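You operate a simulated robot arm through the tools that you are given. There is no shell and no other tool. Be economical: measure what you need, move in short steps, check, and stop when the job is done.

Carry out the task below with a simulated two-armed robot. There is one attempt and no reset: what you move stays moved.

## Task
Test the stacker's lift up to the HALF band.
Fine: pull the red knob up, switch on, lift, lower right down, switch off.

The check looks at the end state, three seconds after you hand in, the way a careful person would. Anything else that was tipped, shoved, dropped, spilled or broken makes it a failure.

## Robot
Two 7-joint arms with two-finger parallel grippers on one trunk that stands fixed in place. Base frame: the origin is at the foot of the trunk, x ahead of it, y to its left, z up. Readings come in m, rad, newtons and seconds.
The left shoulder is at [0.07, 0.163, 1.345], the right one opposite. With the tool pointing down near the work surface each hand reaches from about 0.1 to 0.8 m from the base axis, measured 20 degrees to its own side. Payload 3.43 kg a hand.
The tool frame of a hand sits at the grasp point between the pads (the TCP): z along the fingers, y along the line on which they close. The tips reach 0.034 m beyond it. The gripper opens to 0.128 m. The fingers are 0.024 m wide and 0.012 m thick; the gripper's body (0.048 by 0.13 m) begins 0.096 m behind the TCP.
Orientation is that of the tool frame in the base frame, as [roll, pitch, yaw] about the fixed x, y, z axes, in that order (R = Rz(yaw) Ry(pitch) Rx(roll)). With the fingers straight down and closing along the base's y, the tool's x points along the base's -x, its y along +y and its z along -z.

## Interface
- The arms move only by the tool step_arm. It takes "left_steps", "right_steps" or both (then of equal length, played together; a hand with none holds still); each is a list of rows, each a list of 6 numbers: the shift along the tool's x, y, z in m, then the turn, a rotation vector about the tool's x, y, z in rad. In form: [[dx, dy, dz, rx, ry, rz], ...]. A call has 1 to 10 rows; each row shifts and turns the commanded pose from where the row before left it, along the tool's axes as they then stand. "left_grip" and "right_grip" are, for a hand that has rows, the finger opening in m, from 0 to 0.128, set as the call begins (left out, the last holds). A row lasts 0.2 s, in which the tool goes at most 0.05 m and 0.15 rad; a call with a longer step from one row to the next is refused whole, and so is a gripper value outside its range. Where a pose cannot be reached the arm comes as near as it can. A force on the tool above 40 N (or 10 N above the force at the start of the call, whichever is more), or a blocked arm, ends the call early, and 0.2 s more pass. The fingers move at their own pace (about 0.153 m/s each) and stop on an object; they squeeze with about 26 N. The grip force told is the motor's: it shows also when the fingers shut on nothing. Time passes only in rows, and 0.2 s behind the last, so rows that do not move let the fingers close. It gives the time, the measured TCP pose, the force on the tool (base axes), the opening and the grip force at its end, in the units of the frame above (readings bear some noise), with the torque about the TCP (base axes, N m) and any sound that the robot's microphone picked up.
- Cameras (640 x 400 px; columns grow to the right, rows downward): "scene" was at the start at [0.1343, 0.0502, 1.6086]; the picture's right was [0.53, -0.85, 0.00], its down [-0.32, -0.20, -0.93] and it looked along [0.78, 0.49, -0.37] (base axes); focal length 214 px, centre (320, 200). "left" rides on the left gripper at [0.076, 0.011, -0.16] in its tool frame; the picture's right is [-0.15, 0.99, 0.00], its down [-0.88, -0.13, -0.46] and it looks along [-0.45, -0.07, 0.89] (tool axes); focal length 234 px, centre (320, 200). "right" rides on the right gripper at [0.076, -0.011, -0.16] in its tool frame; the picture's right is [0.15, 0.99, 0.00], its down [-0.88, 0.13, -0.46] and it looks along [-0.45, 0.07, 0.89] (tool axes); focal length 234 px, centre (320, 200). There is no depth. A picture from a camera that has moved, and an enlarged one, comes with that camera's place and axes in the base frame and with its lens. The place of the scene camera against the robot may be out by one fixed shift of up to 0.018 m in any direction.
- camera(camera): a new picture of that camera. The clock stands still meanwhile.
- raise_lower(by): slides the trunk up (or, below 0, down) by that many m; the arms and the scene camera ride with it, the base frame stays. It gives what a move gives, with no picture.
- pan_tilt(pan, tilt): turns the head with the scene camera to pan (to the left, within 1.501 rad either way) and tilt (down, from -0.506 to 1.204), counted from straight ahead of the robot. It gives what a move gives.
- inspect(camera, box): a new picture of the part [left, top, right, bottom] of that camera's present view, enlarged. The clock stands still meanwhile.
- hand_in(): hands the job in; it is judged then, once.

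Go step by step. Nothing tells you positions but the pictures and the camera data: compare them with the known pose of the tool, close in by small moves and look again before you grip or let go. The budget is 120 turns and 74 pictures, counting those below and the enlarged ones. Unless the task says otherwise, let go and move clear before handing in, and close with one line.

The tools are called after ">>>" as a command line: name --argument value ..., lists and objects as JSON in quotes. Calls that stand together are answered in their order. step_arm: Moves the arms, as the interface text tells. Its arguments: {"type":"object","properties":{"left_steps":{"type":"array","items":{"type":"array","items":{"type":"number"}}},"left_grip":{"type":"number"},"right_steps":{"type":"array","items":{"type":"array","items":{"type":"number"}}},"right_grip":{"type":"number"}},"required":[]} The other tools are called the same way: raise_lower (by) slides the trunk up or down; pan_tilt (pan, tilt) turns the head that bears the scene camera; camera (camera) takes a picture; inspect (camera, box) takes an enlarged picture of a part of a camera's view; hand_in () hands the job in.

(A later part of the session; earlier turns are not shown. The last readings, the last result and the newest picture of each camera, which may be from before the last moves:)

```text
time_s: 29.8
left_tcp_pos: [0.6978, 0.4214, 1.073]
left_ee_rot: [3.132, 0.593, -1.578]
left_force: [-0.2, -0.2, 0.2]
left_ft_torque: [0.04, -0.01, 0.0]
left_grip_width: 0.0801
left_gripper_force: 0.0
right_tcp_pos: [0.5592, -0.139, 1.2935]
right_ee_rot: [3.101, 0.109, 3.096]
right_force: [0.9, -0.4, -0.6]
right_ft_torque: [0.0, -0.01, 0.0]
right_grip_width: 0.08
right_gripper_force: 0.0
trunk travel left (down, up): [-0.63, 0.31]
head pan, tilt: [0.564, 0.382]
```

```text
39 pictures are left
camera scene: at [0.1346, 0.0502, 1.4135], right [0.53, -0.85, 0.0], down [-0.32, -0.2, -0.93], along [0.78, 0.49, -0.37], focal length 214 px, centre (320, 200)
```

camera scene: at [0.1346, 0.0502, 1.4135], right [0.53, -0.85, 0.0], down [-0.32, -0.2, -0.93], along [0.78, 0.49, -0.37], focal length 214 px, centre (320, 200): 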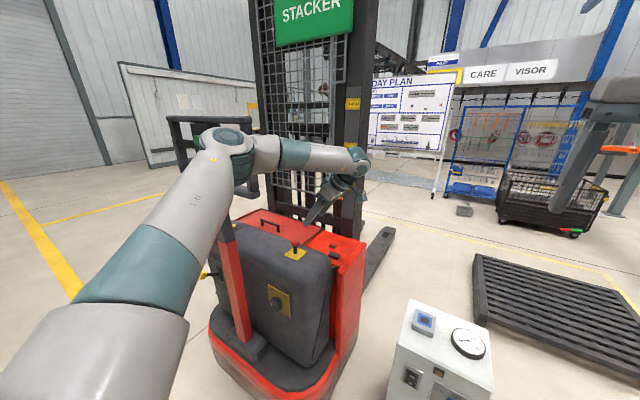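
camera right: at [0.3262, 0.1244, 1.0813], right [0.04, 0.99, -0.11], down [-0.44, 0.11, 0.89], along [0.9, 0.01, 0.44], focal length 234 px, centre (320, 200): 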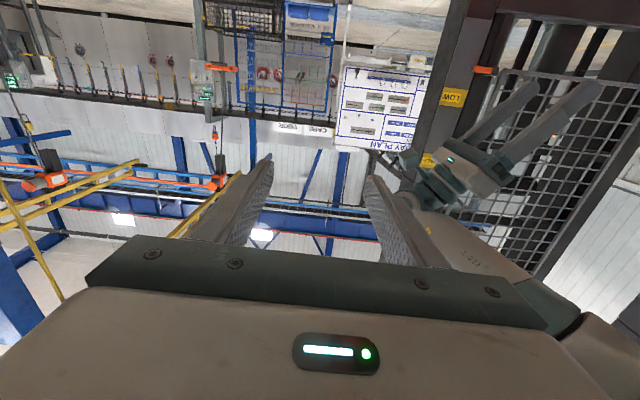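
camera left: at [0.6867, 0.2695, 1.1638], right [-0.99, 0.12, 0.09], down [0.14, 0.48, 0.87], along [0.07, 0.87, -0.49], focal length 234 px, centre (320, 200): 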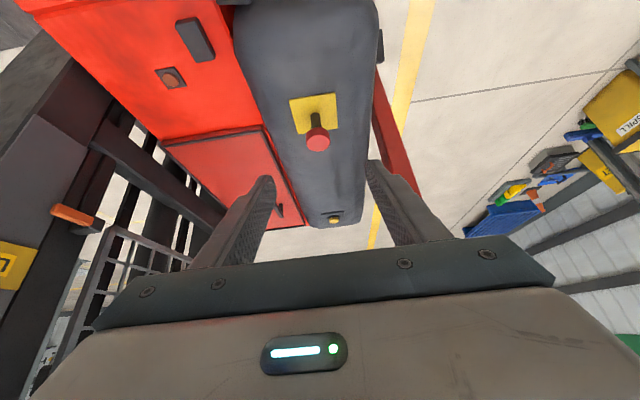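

The right arm is parked clear. Now I'll bring the left hand out and back in front of the machine, then pitch it to point forward.

>>> step_arm --left_steps '[[0, 0, -0.045, 0, 0, 0], [0, 0, -0.045, 0, 0, 0], [0, 0, -0.03, 0, 0.15, 0], [0, 0.03, 0, 0, 0.15, 0], [0, 0.045, 0, 0, 0.15, 0], [0, 0.045, 0, 0, 0.14, 0], [0, 0.045, 0, 0, 0, 0], [0, 0.045, 0, 0, 0, 0], [0, 0.045, 0, 0, 0, 0]]'

>>> step_arm --left_steps '[[0, 0, 0, 0.15, 0, 0], [0, 0, 0, 0.15, 0, 0], [0, 0, 0, 0.15, 0, 0], [0, 0, 0, 0.15, 0, 0], [0, 0, 0, 0.15, 0, 0], [0, 0, 0, 0.15, 0, 0], [0, 0, 0, 0.15, 0, 0], [0, 0, 0, 0.15, 0, 0], [0, 0, 0, 0.15, 0, 0], [0, 0, 0, 0.15, 0, 0]]'

>>> camera --camera "left"

>>> camera --camera "scene"

```text
time_s: 31.8
left_tcp_pos: [0.4284, 0.3669, 1.1681]
left_ee_rot: [3.137, 0.002, -1.572]
left_force: [0.2, 0.5, 0.8]
left_ft_torque: [0.02, -0.01, 0.01]
left_grip_width: 0.0799
left_gripper_force: 0.1
left hand out of reach, approached as far as the arm can: row 2
right_tcp_pos: [0.557, -0.1377, 1.2953]
right_ee_rot: [3.103, 0.113, 3.097]
right_force: [-0.6, -1.2, -0.1]
right_ft_torque: [-0.03, -0.04, -0.03]
right_grip_width: 0.0799
right_gripper_force: 0.0
trunk travel left (down, up): [-0.63, 0.31]
head pan, tilt: [0.564, 0.382]
```

```text
time_s: 34.0
left_tcp_pos: [0.5185, 0.4397, 1.2405]
left_ee_rot: [-1.649, 0.003, -1.572]
left_force: [-0.4, -0.1, 0.5]
left_ft_torque: [0.01, 0.0, -0.01]
left_grip_width: 0.0799
left_gripper_force: 0.1
left hand out of reach, approached as far as the arm can: row 5, 6, 7, 8, 9, 10
right_tcp_pos: [0.5587, -0.1388, 1.293]
right_ee_rot: [3.103, 0.107, 3.095]
right_force: [-0.4, -0.1, 0.2]
right_ft_torque: [-0.04, 0.02, 0.01]
right_grip_width: 0.08
right_gripper_force: 0.0
trunk travel left (down, up): [-0.63, 0.31]
head pan, tilt: [0.564, 0.382]
```

```text
38 pictures are left
camera left: at [0.3584, 0.3652, 1.2416], right [-0.08, 0.15, -0.99], down [-0.44, 0.88, 0.17], along [0.89, 0.45, 0.0], focal length 234 px, centre (320, 200)
```

left: 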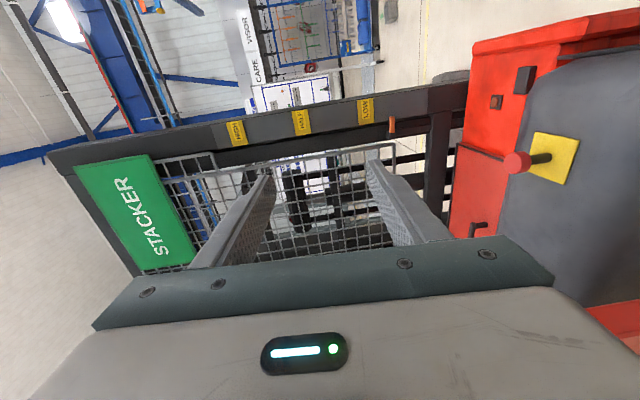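

```text
37 pictures are left
camera scene: at [0.1349, 0.0508, 1.4136], right [0.53, -0.85, 0.0], down [-0.32, -0.2, -0.93], along [0.78, 0.49, -0.37], focal length 214 px, centre (320, 200)
```

scene: 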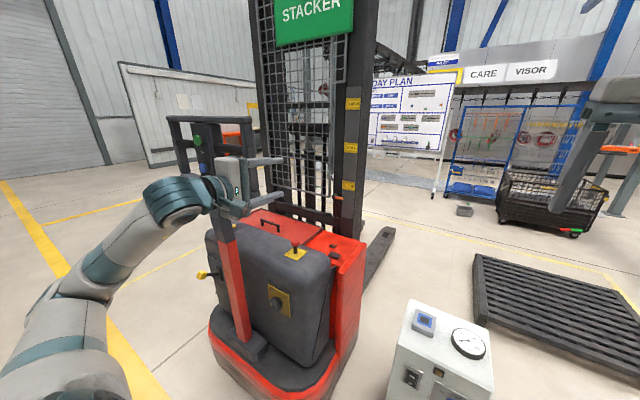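

The hand ended close beside the handle, so I'll first move it right and back, then down in front of the switch.

>>> step_arm --left_steps '[[0.035, 0, 0, 0, 0, 0], [0.03, 0.01, -0.01, 0, 0, 0], [0, 0.045, -0.01, 0, 0, 0], [0, 0.045, -0.01, 0, 0, 0], [0, 0.045, -0.01, 0, 0, 0], [0, 0.045, -0.01, 0, 0, 0], [0, 0.045, -0.01, 0, 0, 0], [0, 0.045, -0.01, 0, 0, 0], [-0.02, 0.04, -0.01, 0.07, 0, 0]]'

>>> camera --camera "left"

>>> camera --camera "scene"

```text
time_s: 36.0
left_tcp_pos: [0.4969, 0.4595, 0.9554]
left_ee_rot: [-1.577, 0.004, -1.571]
left_force: [-0.4, -0.1, 0.3]
left_ft_torque: [0.03, 0.0, 0.02]
left_grip_width: 0.0799
left_gripper_force: 0.0
left hand out of reach, approached as far as the arm can: row 1, 2, 3, 4, 5, 6
right_tcp_pos: [0.5575, -0.1387, 1.2928]
right_ee_rot: [3.103, 0.109, 3.097]
right_force: [0.6, -0.3, 0.2]
right_ft_torque: [0.01, -0.01, 0.0]
right_grip_width: 0.08
right_gripper_force: 0.0
trunk travel left (down, up): [-0.63, 0.31]
head pan, tilt: [0.564, 0.382]
```

```text
36 pictures are left
camera left: at [0.3359, 0.3847, 0.9453], right [-0.01, 0.15, -0.99], down [-0.45, 0.88, 0.14], along [0.89, 0.45, 0.06], focal length 234 px, centre (320, 200)
```

left: 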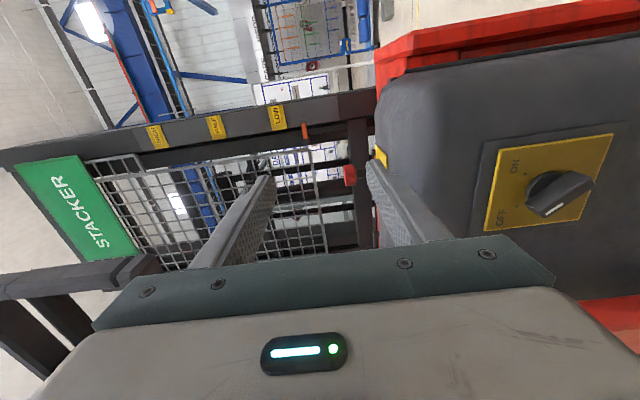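

```text
35 pictures are left
camera scene: at [0.1336, 0.0506, 1.4137], right [0.53, -0.85, 0.0], down [-0.32, -0.2, -0.93], along [0.78, 0.49, -0.37], focal length 214 px, centre (320, 200)
```

scene: 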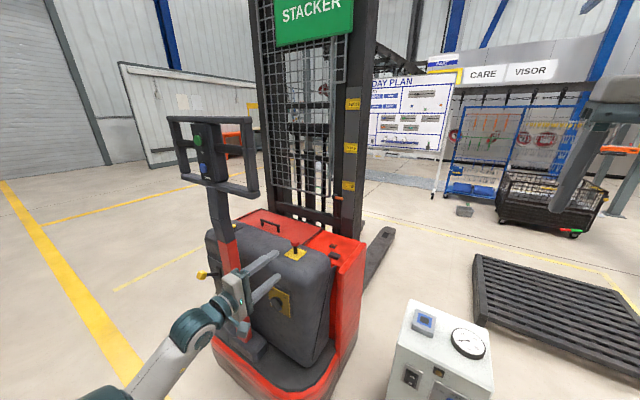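

The left camera now sees the switch from the front-right. I'll enlarge it to read the handle's direction.

>>> inspect --camera "left" --box '[470, 110, 630, 240]'

```text
3.08 times, centred on (550, 175) of left
camera zoom: at [0.3359, 0.3847, 0.9453], right [-0.01, 0.15, -0.99], down [-0.45, 0.88, 0.14], along [0.89, 0.45, 0.06], focal length 720 px, centre (-388, 277)
```

zoom: 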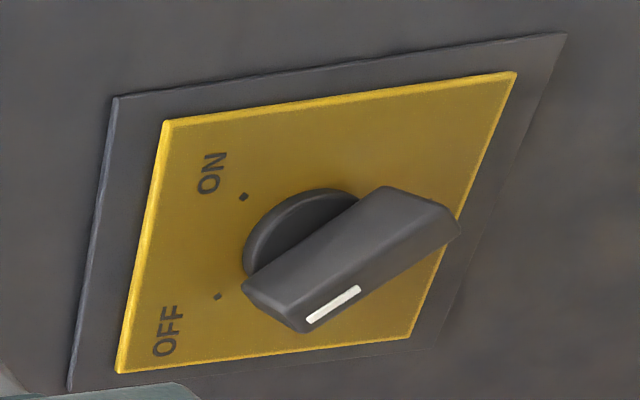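

The bar handle points about 30–40° left of vertical at OFF, and ON is roughly 75° clockwise from that. My estimate of the bar front is (0.567, 0.54, 0.69), so I'll move lower in front of it and measure again.

>>> step_arm --left_steps '[[-0.005, 0.04, -0.02, 0, 0, 0], [-0.01, 0.045, -0.015, 0, 0, 0], [-0.01, 0.045, -0.015, 0, 0, 0], [-0.015, 0.045, -0.005, 0, 0, 0], [0, 0, 0, 0, 0, 0]]'

>>> camera --camera "left"

```text
time_s: 37.2
left_tcp_pos: [0.4407, 0.4996, 0.7786]
left_ee_rot: [-1.577, 0.003, -1.573]
left_force: [0.0, -0.4, -0.2]
left_ft_torque: [0.0, 0.02, 0.03]
left_grip_width: 0.0799
left_gripper_force: 0.0
right_tcp_pos: [0.5582, -0.1394, 1.293]
right_ee_rot: [3.101, 0.109, 3.096]
right_force: [0.5, 0.0, 0.7]
right_ft_torque: [-0.03, 0.02, 0.02]
right_grip_width: 0.08
right_gripper_force: 0.0
trunk travel left (down, up): [-0.63, 0.31]
head pan, tilt: [0.564, 0.382]
```

```text
33 pictures are left
camera left: at [0.2814, 0.4254, 0.7688], right [-0.01, 0.15, -0.99], down [-0.45, 0.88, 0.14], along [0.89, 0.45, 0.06], focal length 234 px, centre (320, 200)
```

left: 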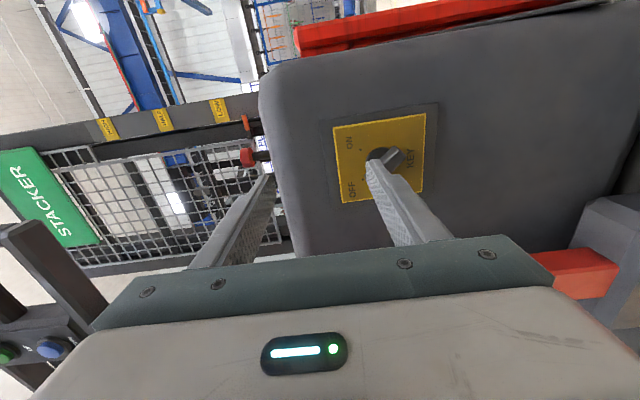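

The bar refines to (0.555, 0.53, 0.697), and the tiller post is well left at y≈0.7. I'll line up the axis in front of the bar and roll the grip 55° so the fingers close across it.

>>> step_arm --left_steps '[[-0.01, 0.03, 0, 0, 0, 0], [-0.01, 0.03, 0, 0, 0, 0], [-0.01, 0.022, 0.0, 0, 0, 0], [0, 0, 0, 0, 0, 0.15], [0, 0, 0, 0, 0, 0.15], [0, 0, 0, 0, 0, 0.15], [0, 0, 0, 0, 0, 0.15], [0, 0, 0, 0, 0, 0.15], [0, 0, 0, 0, 0, 0.15], [0, 0, 0, 0, 0, 0.06]]'

>>> camera --camera "left"

>>> camera --camera "scene"

```text
time_s: 39.4
left_tcp_pos: [0.4407, 0.5318, 0.6991]
left_ee_rot: [-1.584, 0.964, -1.583]
left_force: [-0.4, 0.1, 0.0]
left_ft_torque: [0.0, 0.02, 0.02]
left_grip_width: 0.0799
left_gripper_force: 0.0
right_tcp_pos: [0.5575, -0.1391, 1.2938]
right_ee_rot: [3.102, 0.108, 3.097]
right_force: [0.0, 0.0, 0.2]
right_ft_torque: [0.0, 0.01, 0.01]
right_grip_width: 0.0801
right_gripper_force: 0.1
trunk travel left (down, up): [-0.63, 0.31]
head pan, tilt: [0.564, 0.382]
```

```text
32 pictures are left
camera left: at [0.2801, 0.4984, 0.6319], right [0.0, 0.9, -0.44], down [-0.45, 0.4, 0.8], along [0.89, 0.2, 0.4], focal length 234 px, centre (320, 200)
```

left: 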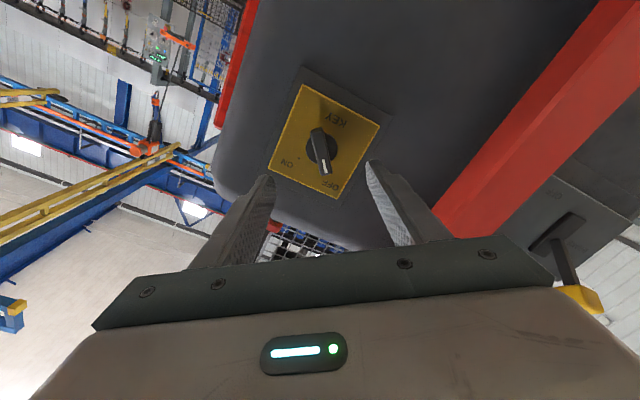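

```text
31 pictures are left
camera scene: at [0.1342, 0.0501, 1.4136], right [0.53, -0.85, 0.0], down [-0.32, -0.2, -0.93], along [0.78, 0.49, -0.37], focal length 214 px, centre (320, 200)
```

scene: 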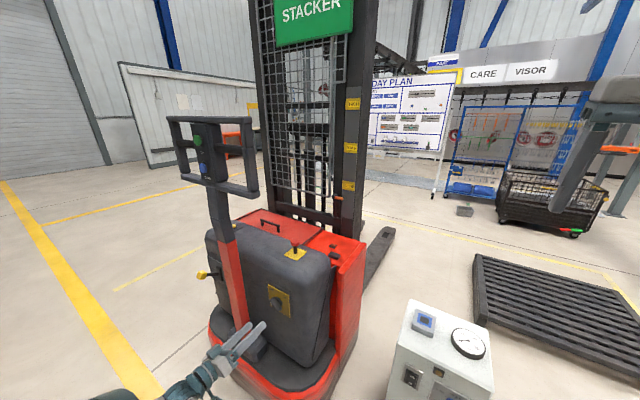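

The bar is at about 42° and nearly on the tool axis. I'll trim the roll slightly, advance partway and check.

>>> step_arm --left_steps '[[0.003, 0.003, 0.0, 0, 0, -0.12], [0, 0, 0.035, 0, 0, 0], [0, 0, 0.035, 0, 0, 0], [0, 0, 0, 0, 0, 0]]' --left_grip 0.06

>>> camera --camera "left"

```text
time_s: 40.4
left_tcp_pos: [0.5099, 0.5328, 0.6977]
left_ee_rot: [-1.584, 0.843, -1.582]
left_force: [0.4, 0.7, -0.2]
left_ft_torque: [0.0, -0.02, 0.0]
left_grip_width: 0.06
left_gripper_force: 0.2
right_tcp_pos: [0.5582, -0.1369, 1.2945]
right_ee_rot: [3.103, 0.112, 3.097]
right_force: [0.0, 0.6, -0.1]
right_ft_torque: [-0.01, -0.04, 0.0]
right_grip_width: 0.08
right_gripper_force: 0.0
trunk travel left (down, up): [-0.63, 0.31]
head pan, tilt: [0.564, 0.382]
```

```text
30 pictures are left
camera left: at [0.3491, 0.4911, 0.6337], right [0.0, 0.84, -0.55], down [-0.45, 0.49, 0.75], along [0.89, 0.25, 0.37], focal length 234 px, centre (320, 200)
```

left: 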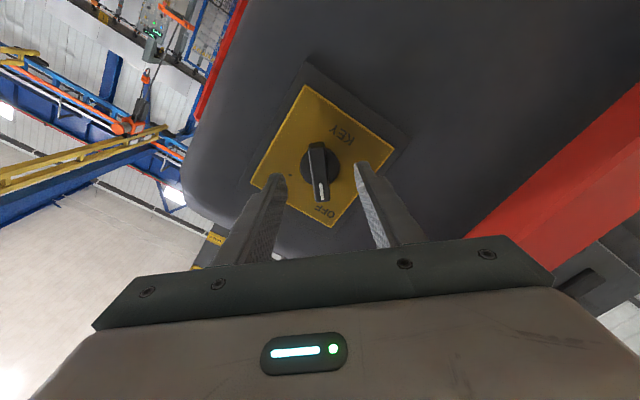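

It's well aligned. I'll advance 3 cm and close on the bar.

>>> step_arm --left_steps '[[0, 0, 0.02, 0, 0, 0], [0, 0, 0.012, 0, 0, 0], [0, 0, 0, 0, 0, 0]]'

>>> camera --camera "left"

```text
time_s: 41.2
left_tcp_pos: [0.5415, 0.5327, 0.6946]
left_ee_rot: [-1.583, 0.844, -1.581]
left_force: [0.0, -0.4, -0.7]
left_ft_torque: [-0.03, -0.01, -0.03]
left_grip_width: 0.0599
left_gripper_force: 0.2
right_tcp_pos: [0.5598, -0.1389, 1.2947]
right_ee_rot: [3.1, 0.112, 3.099]
right_force: [1.0, 0.0, 0.9]
right_ft_torque: [0.0, 0.01, 0.02]
right_grip_width: 0.0799
right_gripper_force: 0.0
trunk travel left (down, up): [-0.63, 0.31]
head pan, tilt: [0.564, 0.382]
```

```text
29 pictures are left
camera left: at [0.3819, 0.491, 0.6319], right [0.0, 0.84, -0.55], down [-0.45, 0.49, 0.75], along [0.89, 0.25, 0.37], focal length 234 px, centre (320, 200)
```

left: 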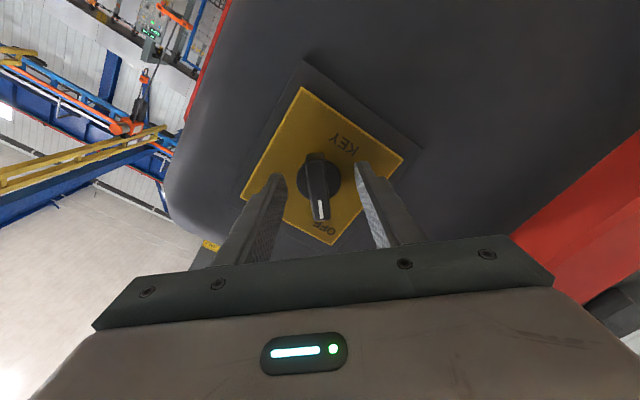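

The bar sits just ahead of the TCP between the finger tips. I'll go 8 mm further and close.

>>> step_arm --left_steps '[[0, 0, 0.008, 0, 0, 0], [0, 0, 0, 0, 0, 0]]'

>>> step_arm --left_steps '[[0, 0, 0, 0, 0, 0], [0, 0, 0, 0, 0, 0], [0, 0, 0, 0, 0, 0]]' --left_grip 0.0

```text
time_s: 41.8
left_tcp_pos: [0.55, 0.5313, 0.6946]
left_ee_rot: [-1.582, 0.842, -1.583]
left_force: [-0.1, 0.3, 0.2]
left_ft_torque: [0.0, 0.03, -0.04]
left_grip_width: 0.0603
left_gripper_force: 0.0
right_tcp_pos: [0.5578, -0.1386, 1.2926]
right_ee_rot: [3.104, 0.112, 3.096]
right_force: [0.8, -0.7, -0.5]
right_ft_torque: [-0.01, 0.0, 0.04]
right_grip_width: 0.0798
right_gripper_force: 0.1
trunk travel left (down, up): [-0.63, 0.31]
head pan, tilt: [0.564, 0.382]
```

```text
time_s: 42.6
left_tcp_pos: [0.5511, 0.532, 0.6959]
left_ee_rot: [-1.581, 0.842, -1.582]
left_force: [0.3, -6.3, 3.6]
left_ft_torque: [-0.03, -0.42, -0.36]
left_grip_width: 0.0417
left_gripper_force: 45.4
right_tcp_pos: [0.5584, -0.1404, 1.293]
right_ee_rot: [3.101, 0.109, 3.096]
right_force: [-0.2, 0.5, -0.5]
right_ft_torque: [0.0, 0.01, -0.01]
right_grip_width: 0.0798
right_gripper_force: 0.1
trunk travel left (down, up): [-0.63, 0.31]
head pan, tilt: [0.564, 0.382]
```

The 42 mm width suggests the tips closed on the round hub, not the bar. I'll open, back off about 14 mm and close again.

>>> step_arm --left_steps '[[0, 0, 0, 0, 0, 0], [0, 0, -0.014, 0, 0, 0], [0, 0, 0, 0, 0, 0]]' --left_grip 0.06

>>> step_arm --left_steps '[[0, 0, 0, 0, 0, 0], [0, 0, 0, 0, 0, 0], [0, 0, 0, 0, 0, 0]]' --left_grip 0.0

>>> camera --camera "left"

```text
time_s: 43.4
left_tcp_pos: [0.5357, 0.5327, 0.6945]
left_ee_rot: [-1.583, 0.844, -1.582]
left_force: [-0.7, -0.3, 0.1]
left_ft_torque: [0.01, 0.0, 0.0]
left_grip_width: 0.0603
left_gripper_force: 0.0
right_tcp_pos: [0.5582, -0.1384, 1.2938]
right_ee_rot: [3.103, 0.108, 3.097]
right_force: [-0.4, -1.4, -0.7]
right_ft_torque: [-0.04, -0.02, 0.03]
right_grip_width: 0.0801
right_gripper_force: 0.1
trunk travel left (down, up): [-0.63, 0.31]
head pan, tilt: [0.564, 0.382]
```

```text
time_s: 44.2
left_tcp_pos: [0.5371, 0.5304, 0.6961]
left_ee_rot: [-1.581, 0.844, -1.581]
left_force: [-2.5, -3.8, 2.2]
left_ft_torque: [1.06, -0.46, -0.25]
left_grip_width: 0.0161
left_gripper_force: 45.1
right_tcp_pos: [0.559, -0.1389, 1.2925]
right_ee_rot: [3.103, 0.11, 3.097]
right_force: [0.1, -0.5, -0.7]
right_ft_torque: [-0.02, -0.01, 0.01]
right_grip_width: 0.0802
right_gripper_force: 0.1
trunk travel left (down, up): [-0.63, 0.31]
head pan, tilt: [0.564, 0.382]
```

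```text
28 pictures are left
camera left: at [0.3761, 0.4898, 0.6329], right [0.0, 0.84, -0.55], down [-0.45, 0.49, 0.75], along [0.89, 0.25, 0.37], focal length 234 px, centre (320, 200)
```

left: 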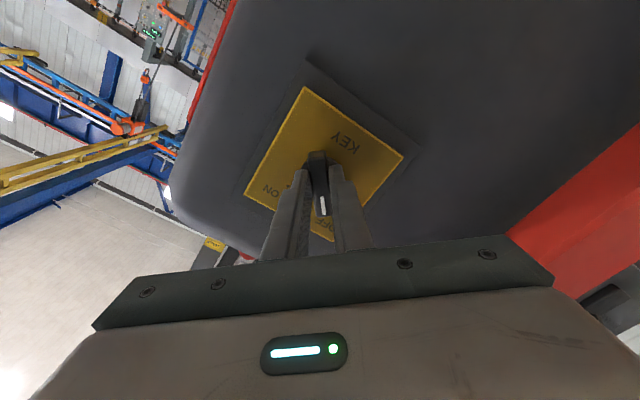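

The fingers now hold the bar at 16 mm. I'll turn it clockwise in steps and watch the torque.

>>> step_arm --left_steps '[[0, 0, 0, 0, 0, 0.12], [0, 0, 0, 0, 0, 0.12], [0, 0, 0, 0, 0, 0.12], [0, 0, 0, 0, 0, 0.12], [0, 0, 0, 0, 0, 0.12], [0, 0, 0, 0, 0, 0]]'

>>> camera --camera "left"

```text
time_s: 45.6
left_tcp_pos: [0.5364, 0.5343, 0.6931]
left_ee_rot: [-1.638, 1.444, -1.636]
left_force: [-0.4, 13.3, 3.9]
left_ft_torque: [-0.09, 1.23, 0.17]
left_grip_width: 0.0158
left_gripper_force: 44.6
right_tcp_pos: [0.558, -0.1363, 1.2945]
right_ee_rot: [3.104, 0.11, 3.097]
right_force: [-0.5, 1.1, -0.1]
right_ft_torque: [0.01, 0.01, -0.01]
right_grip_width: 0.0801
right_gripper_force: 0.1
trunk travel left (down, up): [-0.63, 0.31]
head pan, tilt: [0.564, 0.382]
```

```text
27 pictures are left
camera left: at [0.376, 0.5359, 0.6194], right [0.0, 1.0, 0.02], down [-0.45, -0.02, 0.89], along [0.89, -0.01, 0.45], focal length 234 px, centre (320, 200)
```

left: 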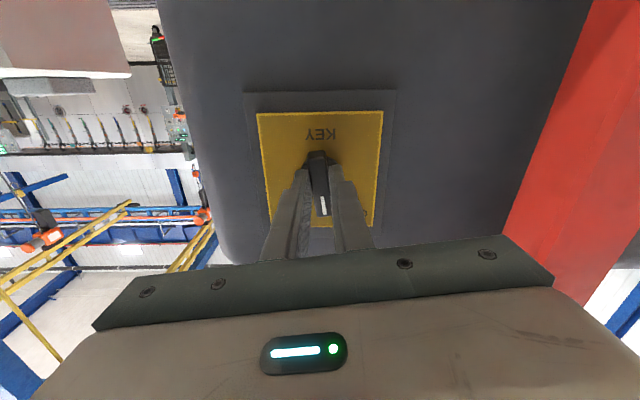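

The handle turns with the hand and now points almost straight up. I'll continue to the ON position.

>>> step_arm --left_steps '[[0, 0, 0, 0, 0, 0.12], [0, 0, 0, 0, 0, 0.12], [0, 0, 0, 0, 0, 0.12], [0, 0, 0, 0, 0, 0.12], [0, 0, 0, 0, 0, 0.12], [0, 0, 0, 0, 0, 0]]'

>>> camera --camera "left"

```text
time_s: 46.5
left_tcp_pos: [0.5364, 0.5378, 0.6955]
left_ee_rot: [1.657, 1.318, 1.616]
left_force: [6.7, -14.5, 0.0]
left_ft_torque: [0.07, 1.23, 0.68]
left_grip_width: 0.0163
left_gripper_force: 45.2
left hand out of reach, approached as far as the arm can: row 3, 4
right_tcp_pos: [0.5601, -0.1398, 1.2937]
right_ee_rot: [3.102, 0.108, 3.096]
right_force: [0.5, 0.5, -0.5]
right_ft_torque: [-0.03, 0.02, 0.01]
right_grip_width: 0.08
right_gripper_force: 0.1
trunk travel left (down, up): [-0.63, 0.31]
head pan, tilt: [0.564, 0.382]
stopped in row 4 (left hand): the force on the tool passed its limit at 64 N (the readings are from after the stop); the commanded pose is now the measured one
```

```text
26 pictures are left
camera left: at [0.3765, 0.5735, 0.628], right [0.04, 0.92, 0.39], down [-0.45, -0.33, 0.83], along [0.89, -0.21, 0.4], focal length 234 px, centre (320, 200)
```

left: 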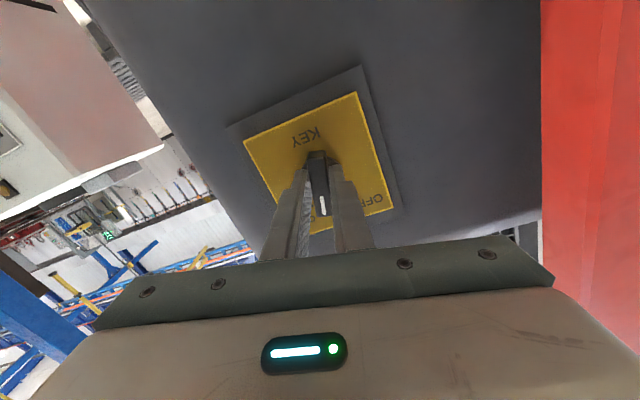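

The wrist's roll limit stopped the turn with the pointer about 12° past vertical. I'll release, back off and look, then push the bar end the remaining angle with closed fingers.

>>> step_arm --left_steps '[[0, 0, 0, 0, 0, 0], [0, 0, 0, 0, 0, 0], [0, 0, -0.03, 0, 0, 0], [0, 0, -0.03, 0, 0, 0], [0, 0, 0, 0, 0, -0.13], [0, 0, 0, 0, 0, -0.13], [0, 0, 0, 0, 0, 0]]' --left_grip 0.06

>>> inspect --camera "left" --box '[220, 60, 420, 240]'

```text
time_s: 48.1
left_tcp_pos: [0.4759, 0.5426, 0.6954]
left_ee_rot: [-2.822, 1.551, -2.857]
left_force: [-0.7, 1.3, -0.4]
left_ft_torque: [0.03, 0.03, 0.03]
left_grip_width: 0.0598
left_gripper_force: 0.0
right_tcp_pos: [0.5587, -0.1383, 1.2929]
right_ee_rot: [3.103, 0.109, 3.096]
right_force: [0.1, 0.0, 0.6]
right_ft_torque: [0.0, -0.01, -0.02]
right_grip_width: 0.0798
right_gripper_force: 0.0
trunk travel left (down, up): [-0.63, 0.31]
head pan, tilt: [0.564, 0.382]
```

```text
2.22 times, centred on (320, 150) of left
camera zoom: at [0.3144, 0.5578, 0.6233], right [0.04, 0.99, 0.14], down [-0.44, -0.11, 0.89], along [0.9, -0.09, 0.43], focal length 520 px, centre (320, 311)
```

zoom: 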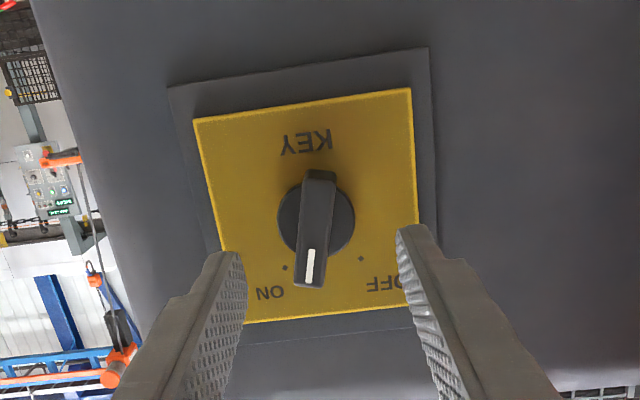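

The pointer needs about 22° more to ON, and the hub axis is at y≈0.537, z≈0.696. I'll close the fingers, place them at upper left of the bar and push right.

>>> step_arm --left_steps '[[-0.01, 0.017, 0, 0, 0, 0], [-0.0105, 0.016, 0, 0, 0, 0], [0, 0, 0, 0, 0, 0], [0, 0, 0.03, 0, 0, 0], [0, 0, 0.028, 0, 0, 0], [0, 0, 0, 0, 0, 0]]' --left_grip 0.0

>>> camera --camera "left"

```text
time_s: 49.5
left_tcp_pos: [0.5352, 0.5724, 0.7158]
left_ee_rot: [-2.865, 1.549, -2.899]
left_force: [0.3, -0.4, 0.1]
left_ft_torque: [0.02, -0.02, -0.01]
left_grip_width: 0.0
left_gripper_force: 26.4
right_tcp_pos: [0.5578, -0.1385, 1.2938]
right_ee_rot: [3.103, 0.111, 3.097]
right_force: [0.7, 0.2, 0.4]
right_ft_torque: [-0.02, 0.02, 0.01]
right_grip_width: 0.0798
right_gripper_force: 0.2
trunk travel left (down, up): [-0.63, 0.31]
head pan, tilt: [0.564, 0.382]
```

```text
24 pictures are left
camera left: at [0.3738, 0.5887, 0.6434], right [0.04, 0.99, 0.14], down [-0.44, -0.11, 0.89], along [0.9, -0.09, 0.43], focal length 234 px, centre (320, 200)
```

left: 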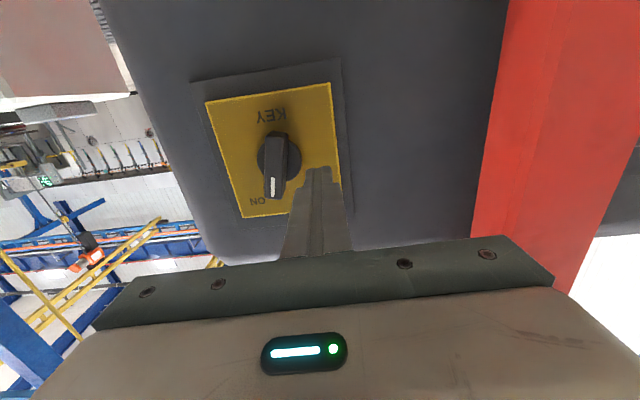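

The closed tips are just left of the bar's upper end. I'll push right in small steps.

>>> step_arm --left_steps '[[-0.001, -0.008, 0, 0, 0, 0], [-0.001, -0.008, 0, 0, 0, 0], [-0.001, -0.006, 0, 0, 0, 0], [-0.001, -0.006, 0, 0, 0, 0], [-0.001, -0.005, 0, 0, 0, 0], [0, 0, 0, 0, 0, 0]]'

>>> inspect --camera "left" --box '[220, 80, 420, 260]'

```text
time_s: 50.8
left_tcp_pos: [0.5339, 0.548, 0.7216]
left_ee_rot: [3.126, 1.55, 3.103]
left_force: [-2.2, 24.0, -1.7]
left_ft_torque: [0.35, 0.13, 0.81]
left_grip_width: 0.0003
left_gripper_force: 26.3
right_tcp_pos: [0.556, -0.1397, 1.2942]
right_ee_rot: [3.103, 0.109, 3.094]
right_force: [-0.2, -0.4, -0.4]
right_ft_torque: [0.08, -0.03, 0.03]
right_grip_width: 0.0802
right_gripper_force: 0.0
trunk travel left (down, up): [-0.63, 0.31]
head pan, tilt: [0.564, 0.382]
stopped in row 6 (left hand): the force on the tool passed its limit at 43 N (the readings are from after the stop); the commanded pose is now the measured one
```

```text
2.22 times, centred on (320, 170) of left
camera zoom: at [0.3733, 0.5624, 0.6498], right [0.02, 0.99, 0.15], down [-0.44, -0.12, 0.89], along [0.9, -0.09, 0.43], focal length 520 px, centre (320, 267)
```

zoom: 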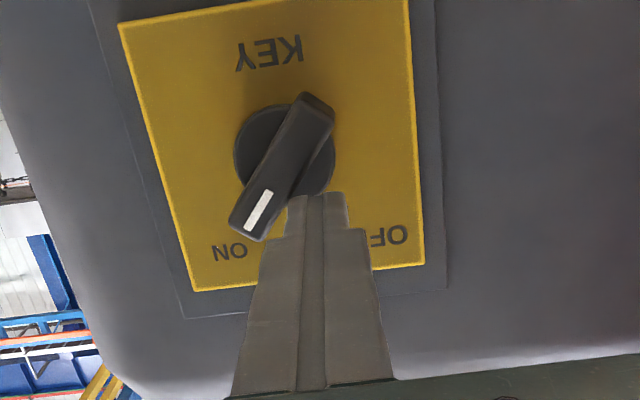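

The pointer is on the ON mark and hard against its stop. I'll back the hand away, roll it for a better view and take a look.

>>> step_arm --left_steps '[[0, 0.003, -0.03, 0, 0, 0], [0, 0, -0.045, 0, 0, 0], [0, 0, -0.045, 0, 0, 0], [0, 0, -0.04, 0, 0, 0], [0, 0, 0, 0, 0, -0.15], [0, 0, 0, 0, 0, -0.15], [0, 0, 0, 0, 0, -0.15], [0, 0, 0, 0, 0, -0.15], [0, 0, 0, 0, 0, -0.15], [0, 0, 0, 0, 0, -0.15]]'

>>> camera --camera "scene"

```text
time_s: 53.0
left_tcp_pos: [0.3755, 0.5514, 0.7258]
left_ee_rot: [-1.594, 0.668, -1.61]
left_force: [1.0, 0.5, 0.5]
left_ft_torque: [0.0, -0.01, -0.02]
left_grip_width: 0.0
left_gripper_force: 25.7
right_tcp_pos: [0.5578, -0.1398, 1.2953]
right_ee_rot: [3.103, 0.106, 3.097]
right_force: [-0.5, 0.5, 0.7]
right_ft_torque: [-0.01, -0.03, 0.01]
right_grip_width: 0.0799
right_gripper_force: 0.1
trunk travel left (down, up): [-0.63, 0.31]
head pan, tilt: [0.564, 0.382]
```

```text
22 pictures are left
camera scene: at [0.1344, 0.0502, 1.4136], right [0.53, -0.85, 0.0], down [-0.32, -0.2, -0.93], along [0.78, 0.49, -0.37], focal length 214 px, centre (320, 200)
```

scene: 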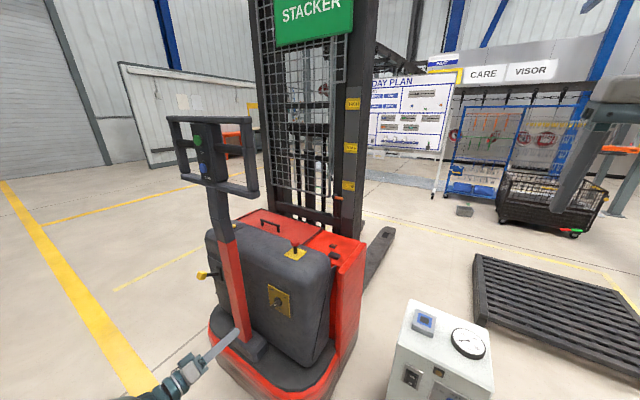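

Combining views, green UP is near (0.489, 0.711, 1.339) and blue DOWN near (0.494, 0.716, 1.247). I'll raise the left hand in front of the buttons, keeping x≈0.375.

>>> step_arm --left_steps '[[-0.0359, -0.0271, 0, 0, 0, 0], [-0.0359, -0.0271, 0, 0, 0, 0], [-0.0359, -0.0271, 0, 0, 0, 0], [-0.0359, -0.0271, 0, 0, 0, 0], [-0.0359, -0.0271, 0, 0, 0, 0], [-0.0359, -0.0271, 0, 0, 0, 0], [-0.0359, -0.0271, 0, 0, 0, 0], [-0.0359, -0.0271, 0, 0, 0, 0], [-0.0359, -0.0271, 0, 0, 0, 0], [-0.0359, -0.0271, 0, 0, 0, 0]]'

>>> step_arm --left_steps '[[-0.0359, -0.0271, 0, 0, 0, 0], [-0.0359, -0.0271, 0, 0, 0, 0], [-0.0359, -0.0271, 0, 0, 0, 0], [-0.0359, -0.0271, 0, 0, 0, 0], [0, 0, 0, 0, 0, 0]]'

>>> camera --camera "left"

```text
time_s: 55.2
left_tcp_pos: [0.4179, 0.6506, 1.1358]
left_ee_rot: [-1.597, 0.677, -1.612]
left_force: [0.0, -0.6, -0.4]
left_ft_torque: [-0.01, 0.02, 0.02]
left_grip_width: 0.0
left_gripper_force: 25.5
left hand out of reach, approached as far as the arm can: row 6, 7, 8
right_tcp_pos: [0.5601, -0.1386, 1.2943]
right_ee_rot: [3.103, 0.109, 3.096]
right_force: [-0.1, 0.3, -0.4]
right_ft_torque: [-0.01, 0.06, -0.03]
right_grip_width: 0.0799
right_gripper_force: 0.1
trunk travel left (down, up): [-0.63, 0.31]
head pan, tilt: [0.564, 0.382]
```

```text
time_s: 56.4
left_tcp_pos: [0.4199, 0.6928, 1.313]
left_ee_rot: [-1.594, 0.669, -1.613]
left_force: [0.4, -0.3, 0.3]
left_ft_torque: [0.02, -0.01, 0.03]
left_grip_width: 0.0
left_gripper_force: 26.2
right_tcp_pos: [0.5584, -0.1389, 1.2934]
right_ee_rot: [3.103, 0.11, 3.096]
right_force: [0.3, 1.3, 0.0]
right_ft_torque: [-0.02, -0.01, -0.02]
right_grip_width: 0.08
right_gripper_force: 0.0
trunk travel left (down, up): [-0.63, 0.31]
head pan, tilt: [0.564, 0.382]
```

```text
21 pictures are left
camera left: at [0.2578, 0.6465, 1.2596], right [0.01, 0.73, -0.69], down [-0.43, 0.62, 0.66], along [0.9, 0.29, 0.32], focal length 234 px, centre (320, 200)
```

left: 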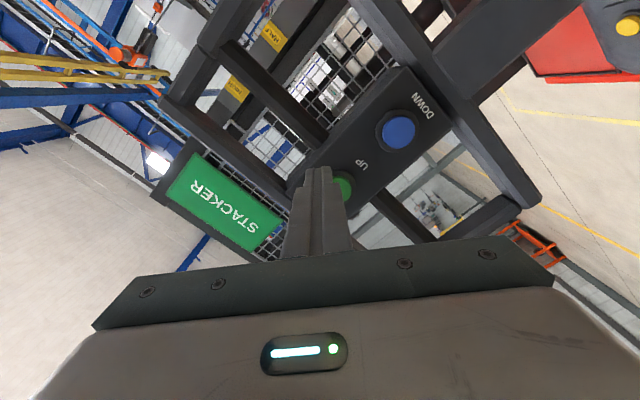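

Blue is at about (0.494, 0.727, 1.237) and green at about (0.489, 0.723, 1.318), just left of the fingertips. I'll centre the closed tips on green and move close.

>>> step_arm --left_steps '[[-0.014, 0.0075, 0, 0, 0, 0], [-0.014, 0.0075, 0.005, 0, 0, 0], [0, 0, 0.008, 0, 0, 0], [0, 0, 0, 0, 0, 0]]'

>>> camera --camera "left"

>>> camera --camera "scene"

```text
time_s: 57.4
left_tcp_pos: [0.4341, 0.7252, 1.3156]
left_ee_rot: [-1.593, 0.671, -1.613]
left_force: [0.1, -0.1, 0.8]
left_ft_torque: [0.02, -0.01, -0.01]
left_grip_width: 0.0
left_gripper_force: 25.9
right_tcp_pos: [0.557, -0.1388, 1.2935]
right_ee_rot: [3.102, 0.111, 3.096]
right_force: [-0.3, 0.0, 0.1]
right_ft_torque: [-0.04, -0.02, -0.04]
right_grip_width: 0.0802
right_gripper_force: 0.1
trunk travel left (down, up): [-0.63, 0.31]
head pan, tilt: [0.564, 0.382]
```

```text
20 pictures are left
camera left: at [0.2726, 0.6776, 1.2634], right [0.01, 0.73, -0.68], down [-0.43, 0.62, 0.66], along [0.9, 0.29, 0.32], focal length 234 px, centre (320, 200)
```

left: 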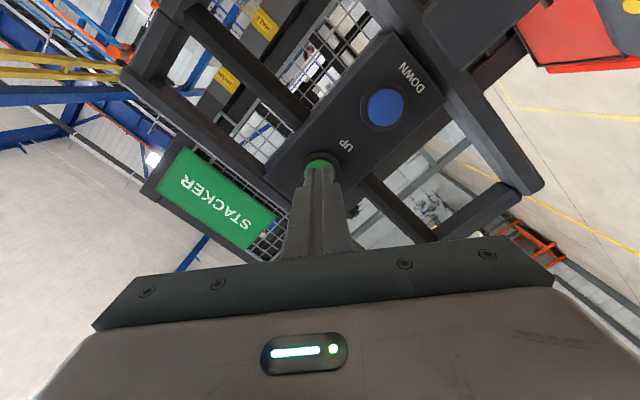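

```text
19 pictures are left
camera scene: at [0.134, 0.0503, 1.4136], right [0.53, -0.85, 0.0], down [-0.32, -0.2, -0.93], along [0.78, 0.49, -0.37], focal length 214 px, centre (320, 200)
```

scene: 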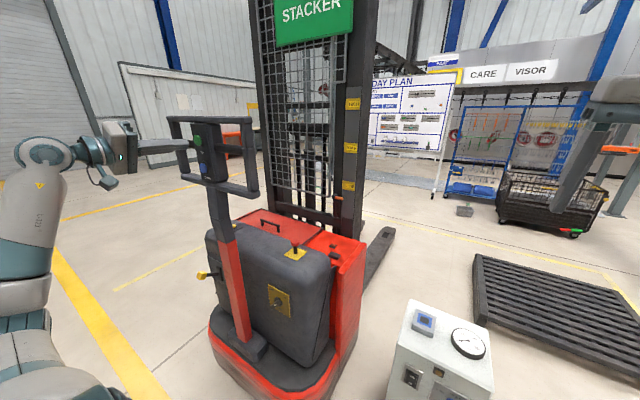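

The tips are centred on green. The scene view shows the orange pointer clearly, just under LOW. I'll press gradually.

>>> step_arm --left_steps '[[0, 0, 0.006, 0, 0, 0], [0, 0, 0.005, 0, 0, 0], [0, 0, 0.004, 0, 0, 0]]'

```text
time_s: 58.2
left_tcp_pos: [0.4504, 0.7247, 1.3169]
left_ee_rot: [-1.594, 0.67, -1.613]
left_force: [0.2, -0.9, 1.1]
left_ft_torque: [-0.04, -0.05, 0.0]
left_grip_width: 0.0
left_gripper_force: 26.6
right_tcp_pos: [0.5592, -0.1389, 1.294]
right_ee_rot: [3.103, 0.108, 3.097]
right_force: [0.4, 0.7, 0.5]
right_ft_torque: [0.01, 0.0, 0.01]
right_grip_width: 0.0801
right_gripper_force: 0.0
trunk travel left (down, up): [-0.63, 0.31]
head pan, tilt: [0.564, 0.382]
```

No contact yet, with the tip at x≈0.484. I'll continue in small steps.

>>> step_arm --left_steps '[[0, 0, 0.004, 0, 0, 0], [0, 0, 0.003, 0, 0, 0]]'

```text
time_s: 58.8
left_tcp_pos: [0.4558, 0.7255, 1.3164]
left_ee_rot: [-1.595, 0.669, -1.612]
left_force: [-0.2, 0.3, 0.5]
left_ft_torque: [0.0, 0.0, 0.0]
left_grip_width: 0.0
left_gripper_force: 26.2
right_tcp_pos: [0.5589, -0.1387, 1.2944]
right_ee_rot: [3.103, 0.11, 3.096]
right_force: [0.8, -0.4, -0.3]
right_ft_torque: [0.02, 0.01, 0.0]
right_grip_width: 0.0801
right_gripper_force: 0.0
trunk travel left (down, up): [-0.63, 0.31]
head pan, tilt: [0.564, 0.382]
```

>>> step_arm --left_steps '[[0, 0, 0.004, 0, 0, 0], [0, 0, 0.003, 0, 0, 0]]'

>>> inspect --camera "scene" --box '[170, 80, 390, 230]'

```text
time_s: 59.4
left_tcp_pos: [0.4627, 0.724, 1.3158]
left_ee_rot: [-1.593, 0.669, -1.612]
left_force: [0.3, 0.4, 0.1]
left_ft_torque: [-0.01, -0.01, -0.02]
left_grip_width: 0.0
left_gripper_force: 25.7
right_tcp_pos: [0.5589, -0.1391, 1.2933]
right_ee_rot: [3.103, 0.112, 3.096]
right_force: [-0.3, 0.0, 0.0]
right_ft_torque: [-0.03, 0.01, 0.0]
right_grip_width: 0.0799
right_gripper_force: 0.1
trunk travel left (down, up): [-0.63, 0.31]
head pan, tilt: [0.564, 0.382]
```

```text
2.67 times, centred on (280, 155) of scene
camera zoom: at [0.1343, 0.0502, 1.4136], right [0.53, -0.85, 0.0], down [-0.32, -0.2, -0.93], along [0.78, 0.49, -0.37], focal length 572 px, centre (427, 320)
```

zoom: 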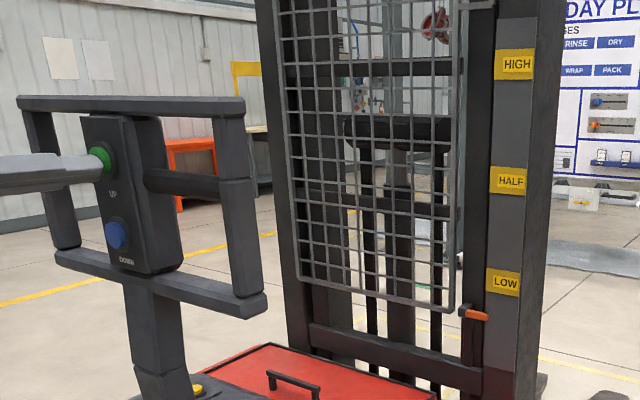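

The tip is right at the green button's face, and the pointer at row 313 gives me a baseline (LOW 282, HALF 181). I'll keep pressing.

>>> step_arm --left_steps '[[0, 0, 0.004, 0, 0, 0], [0, 0, 0.003, 0, 0, 0]]'

```text
time_s: 60.0
left_tcp_pos: [0.468, 0.7248, 1.3169]
left_ee_rot: [-1.594, 0.668, -1.611]
left_force: [-4.1, -0.5, -2.2]
left_ft_torque: [-0.04, -0.01, -0.01]
left_grip_width: 0.0001
left_gripper_force: 26.1
right_tcp_pos: [0.5574, -0.1388, 1.2949]
right_ee_rot: [3.104, 0.109, 3.097]
right_force: [-0.1, 0.5, 0.9]
right_ft_torque: [-0.03, -0.03, -0.01]
right_grip_width: 0.0801
right_gripper_force: 0.0
trunk travel left (down, up): [-0.63, 0.31]
head pan, tilt: [0.564, 0.382]
heard: click
```

There was a click and contact force. I'll check whether the carriage is rising.

>>> step_arm --left_steps '[[0, 0, 0.001, 0, 0, 0]]'

>>> inspect --camera "scene" --box '[170, 80, 390, 230]'

```text
time_s: 60.4
left_tcp_pos: [0.4685, 0.7254, 1.3155]
left_ee_rot: [-1.592, 0.67, -1.611]
left_force: [-8.7, -2.7, -2.7]
left_ft_torque: [0.01, 0.07, -0.04]
left_grip_width: 0.0
left_gripper_force: 25.6
right_tcp_pos: [0.5564, -0.1392, 1.2937]
right_ee_rot: [3.104, 0.111, 3.095]
right_force: [-0.8, -0.4, 0.1]
right_ft_torque: [0.0, 0.01, 0.04]
right_grip_width: 0.0801
right_gripper_force: 0.1
trunk travel left (down, up): [-0.63, 0.31]
head pan, tilt: [0.564, 0.382]
```

```text
2.67 times, centred on (280, 155) of scene
camera zoom: at [0.1324, 0.05, 1.4137], right [0.53, -0.85, 0.0], down [-0.32, -0.2, -0.93], along [0.78, 0.5, -0.37], focal length 572 px, centre (427, 320)
```

zoom: 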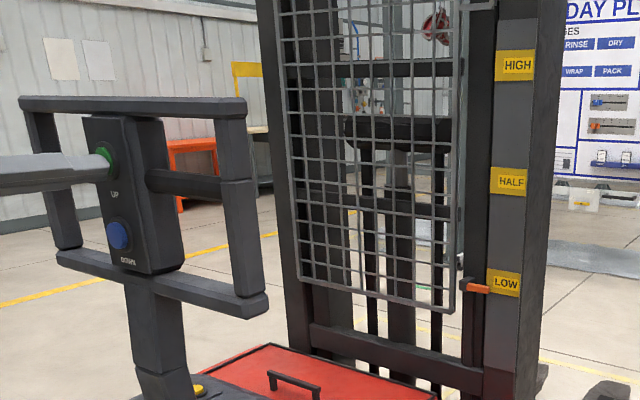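

The pointer is rising, now at LOW (row 287). I'll hold 0.6 s to measure the rate.

>>> step_arm --left_steps '[[0, 0, 0, 0, 0, 0], [0, 0, 0, 0, 0, 0]]'

>>> inspect --camera "scene" --box '[170, 80, 390, 230]'

```text
time_s: 61.0
left_tcp_pos: [0.4692, 0.7246, 1.3171]
left_ee_rot: [-1.593, 0.67, -1.612]
left_force: [-8.2, -1.8, -2.6]
left_ft_torque: [-0.03, 0.03, 0.03]
left_grip_width: 0.0001
left_gripper_force: 25.7
right_tcp_pos: [0.5565, -0.1389, 1.2949]
right_ee_rot: [3.103, 0.108, 3.098]
right_force: [0.1, -0.4, 0.1]
right_ft_torque: [-0.01, 0.02, -0.02]
right_grip_width: 0.0799
right_gripper_force: 0.1
trunk travel left (down, up): [-0.63, 0.31]
head pan, tilt: [0.564, 0.382]
```

```text
2.67 times, centred on (280, 155) of scene
camera zoom: at [0.1324, 0.0501, 1.4138], right [0.53, -0.85, 0.0], down [-0.31, -0.2, -0.93], along [0.78, 0.5, -0.37], focal length 572 px, centre (427, 320)
```

zoom: 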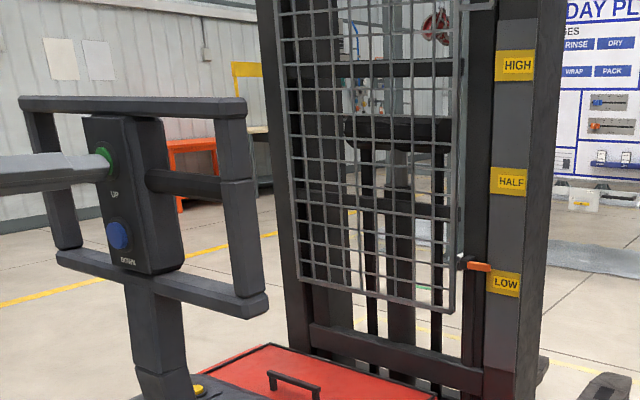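

It rises about 37 px/s and has about 84 px to go to the HALF centre. I'll hold 2.0 s more and check.

>>> step_arm --left_steps '[[0, 0, 0, 0, 0, 0], [0, 0, 0, 0, 0, 0], [0, 0, 0, 0, 0, 0], [0, 0, 0, 0, 0, 0], [0, 0, 0, 0, 0, 0], [0, 0, 0, 0, 0, 0], [0, 0, 0, 0, 0, 0], [0, 0, 0, 0, 0, 0], [0, 0, 0, 0, 0, 0]]'

>>> inspect --camera "scene" --box '[170, 80, 390, 230]'

```text
time_s: 63.0
left_tcp_pos: [0.4695, 0.7249, 1.3169]
left_ee_rot: [-1.591, 0.671, -1.612]
left_force: [-9.3, -0.4, -0.1]
left_ft_torque: [-0.01, -0.06, 0.1]
left_grip_width: 0.0
left_gripper_force: 25.8
right_tcp_pos: [0.5555, -0.1392, 1.2943]
right_ee_rot: [3.103, 0.109, 3.095]
right_force: [0.6, -0.6, 0.4]
right_ft_torque: [-0.01, 0.0, 0.02]
right_grip_width: 0.0804
right_gripper_force: 0.1
trunk travel left (down, up): [-0.63, 0.31]
head pan, tilt: [0.564, 0.382]
```

```text
2.67 times, centred on (280, 155) of scene
camera zoom: at [0.1323, 0.0502, 1.4138], right [0.53, -0.85, 0.0], down [-0.31, -0.2, -0.93], along [0.78, 0.49, -0.37], focal length 572 px, centre (427, 320)
```

zoom: 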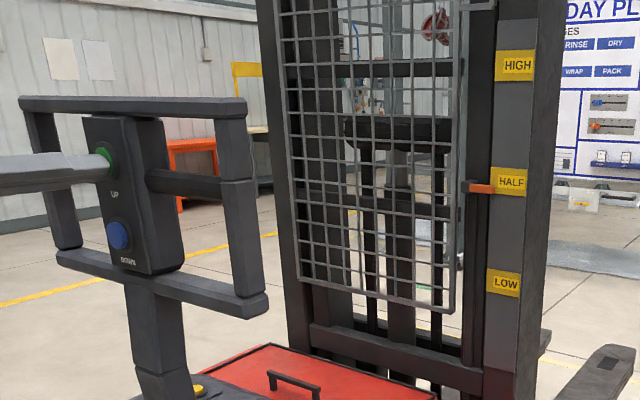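

The pointer is in the HALF band (row 188, band 168–197). I'll release the button now.

>>> step_arm --left_steps '[[0, 0, -0.02, 0, 0, 0], [0, 0, -0.03, 0, 0, 0], [0, 0, 0, 0, 0, 0]]'

>>> inspect --camera "scene" --box '[170, 80, 390, 230]'

```text
time_s: 63.8
left_tcp_pos: [0.4194, 0.7251, 1.3159]
left_ee_rot: [-1.595, 0.671, -1.612]
left_force: [-0.1, -0.5, 0.3]
left_ft_torque: [-0.01, 0.0, -0.01]
left_grip_width: 0.0
left_gripper_force: 26.3
right_tcp_pos: [0.5593, -0.14, 1.2933]
right_ee_rot: [3.105, 0.108, 3.096]
right_force: [-0.3, 1.1, 0.4]
right_ft_torque: [0.04, 0.01, 0.03]
right_grip_width: 0.08
right_gripper_force: 0.1
trunk travel left (down, up): [-0.63, 0.31]
head pan, tilt: [0.564, 0.382]
```

```text
2.67 times, centred on (280, 155) of scene
camera zoom: at [0.1351, 0.0501, 1.4135], right [0.53, -0.85, 0.0], down [-0.32, -0.2, -0.93], along [0.78, 0.49, -0.37], focal length 572 px, centre (427, 320)
```

zoom: 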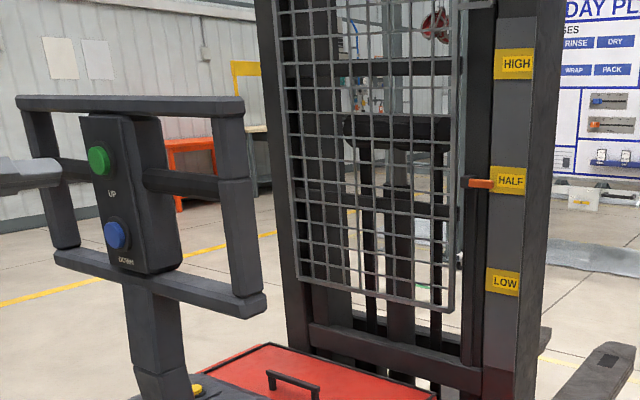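

It stopped inside HALF (row 183). Next I'll move down to the blue DOWN button and check alignment.

>>> step_arm --left_steps '[[0.0237, 0.0315, 0, 0, 0, 0], [0.0237, 0.0315, 0, 0, 0, 0], [0, 0, 0.015, 0, 0, 0], [0, 0, 0, 0, 0, 0]]'

>>> camera --camera "left"

```text
time_s: 64.8
left_tcp_pos: [0.4346, 0.7288, 1.2389]
left_ee_rot: [-1.593, 0.67, -1.613]
left_force: [0.0, 0.5, -0.5]
left_ft_torque: [0.0, 0.01, -0.03]
left_grip_width: 0.0
left_gripper_force: 26.1
right_tcp_pos: [0.5583, -0.1387, 1.2939]
right_ee_rot: [3.103, 0.111, 3.097]
right_force: [-0.6, 0.2, 0.1]
right_ft_torque: [-0.03, 0.03, 0.02]
right_grip_width: 0.0799
right_gripper_force: 0.1
trunk travel left (down, up): [-0.63, 0.31]
head pan, tilt: [0.564, 0.382]
```

```text
13 pictures are left
camera left: at [0.2729, 0.6799, 1.1856], right [0.01, 0.73, -0.68], down [-0.43, 0.62, 0.66], along [0.9, 0.29, 0.32], focal length 234 px, centre (320, 200)
```

left: 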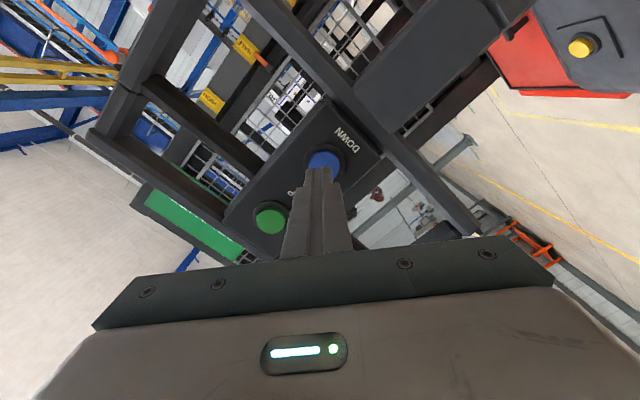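

The tip is centred on blue. I'll advance to press it.

>>> step_arm --left_steps '[[0, 0, 0.012, 0, 0, 0], [0, 0, 0.012, 0, 0, 0], [0, 0, 0.008, 0, 0, 0], [0, 0, 0.003, 0, 0, 0]]'

```text
time_s: 65.8
left_tcp_pos: [0.4689, 0.7257, 1.2378]
left_ee_rot: [-1.594, 0.668, -1.61]
left_force: [-6.1, -1.9, -2.8]
left_ft_torque: [0.01, 0.03, -0.02]
left_grip_width: 0.0001
left_gripper_force: 26.3
right_tcp_pos: [0.5564, -0.1385, 1.2937]
right_ee_rot: [3.103, 0.11, 3.097]
right_force: [-0.8, -0.7, 0.3]
right_ft_torque: [-0.03, 0.01, 0.01]
right_grip_width: 0.0801
right_gripper_force: 0.0
trunk travel left (down, up): [-0.63, 0.31]
head pan, tilt: [0.564, 0.382]
heard: click
```

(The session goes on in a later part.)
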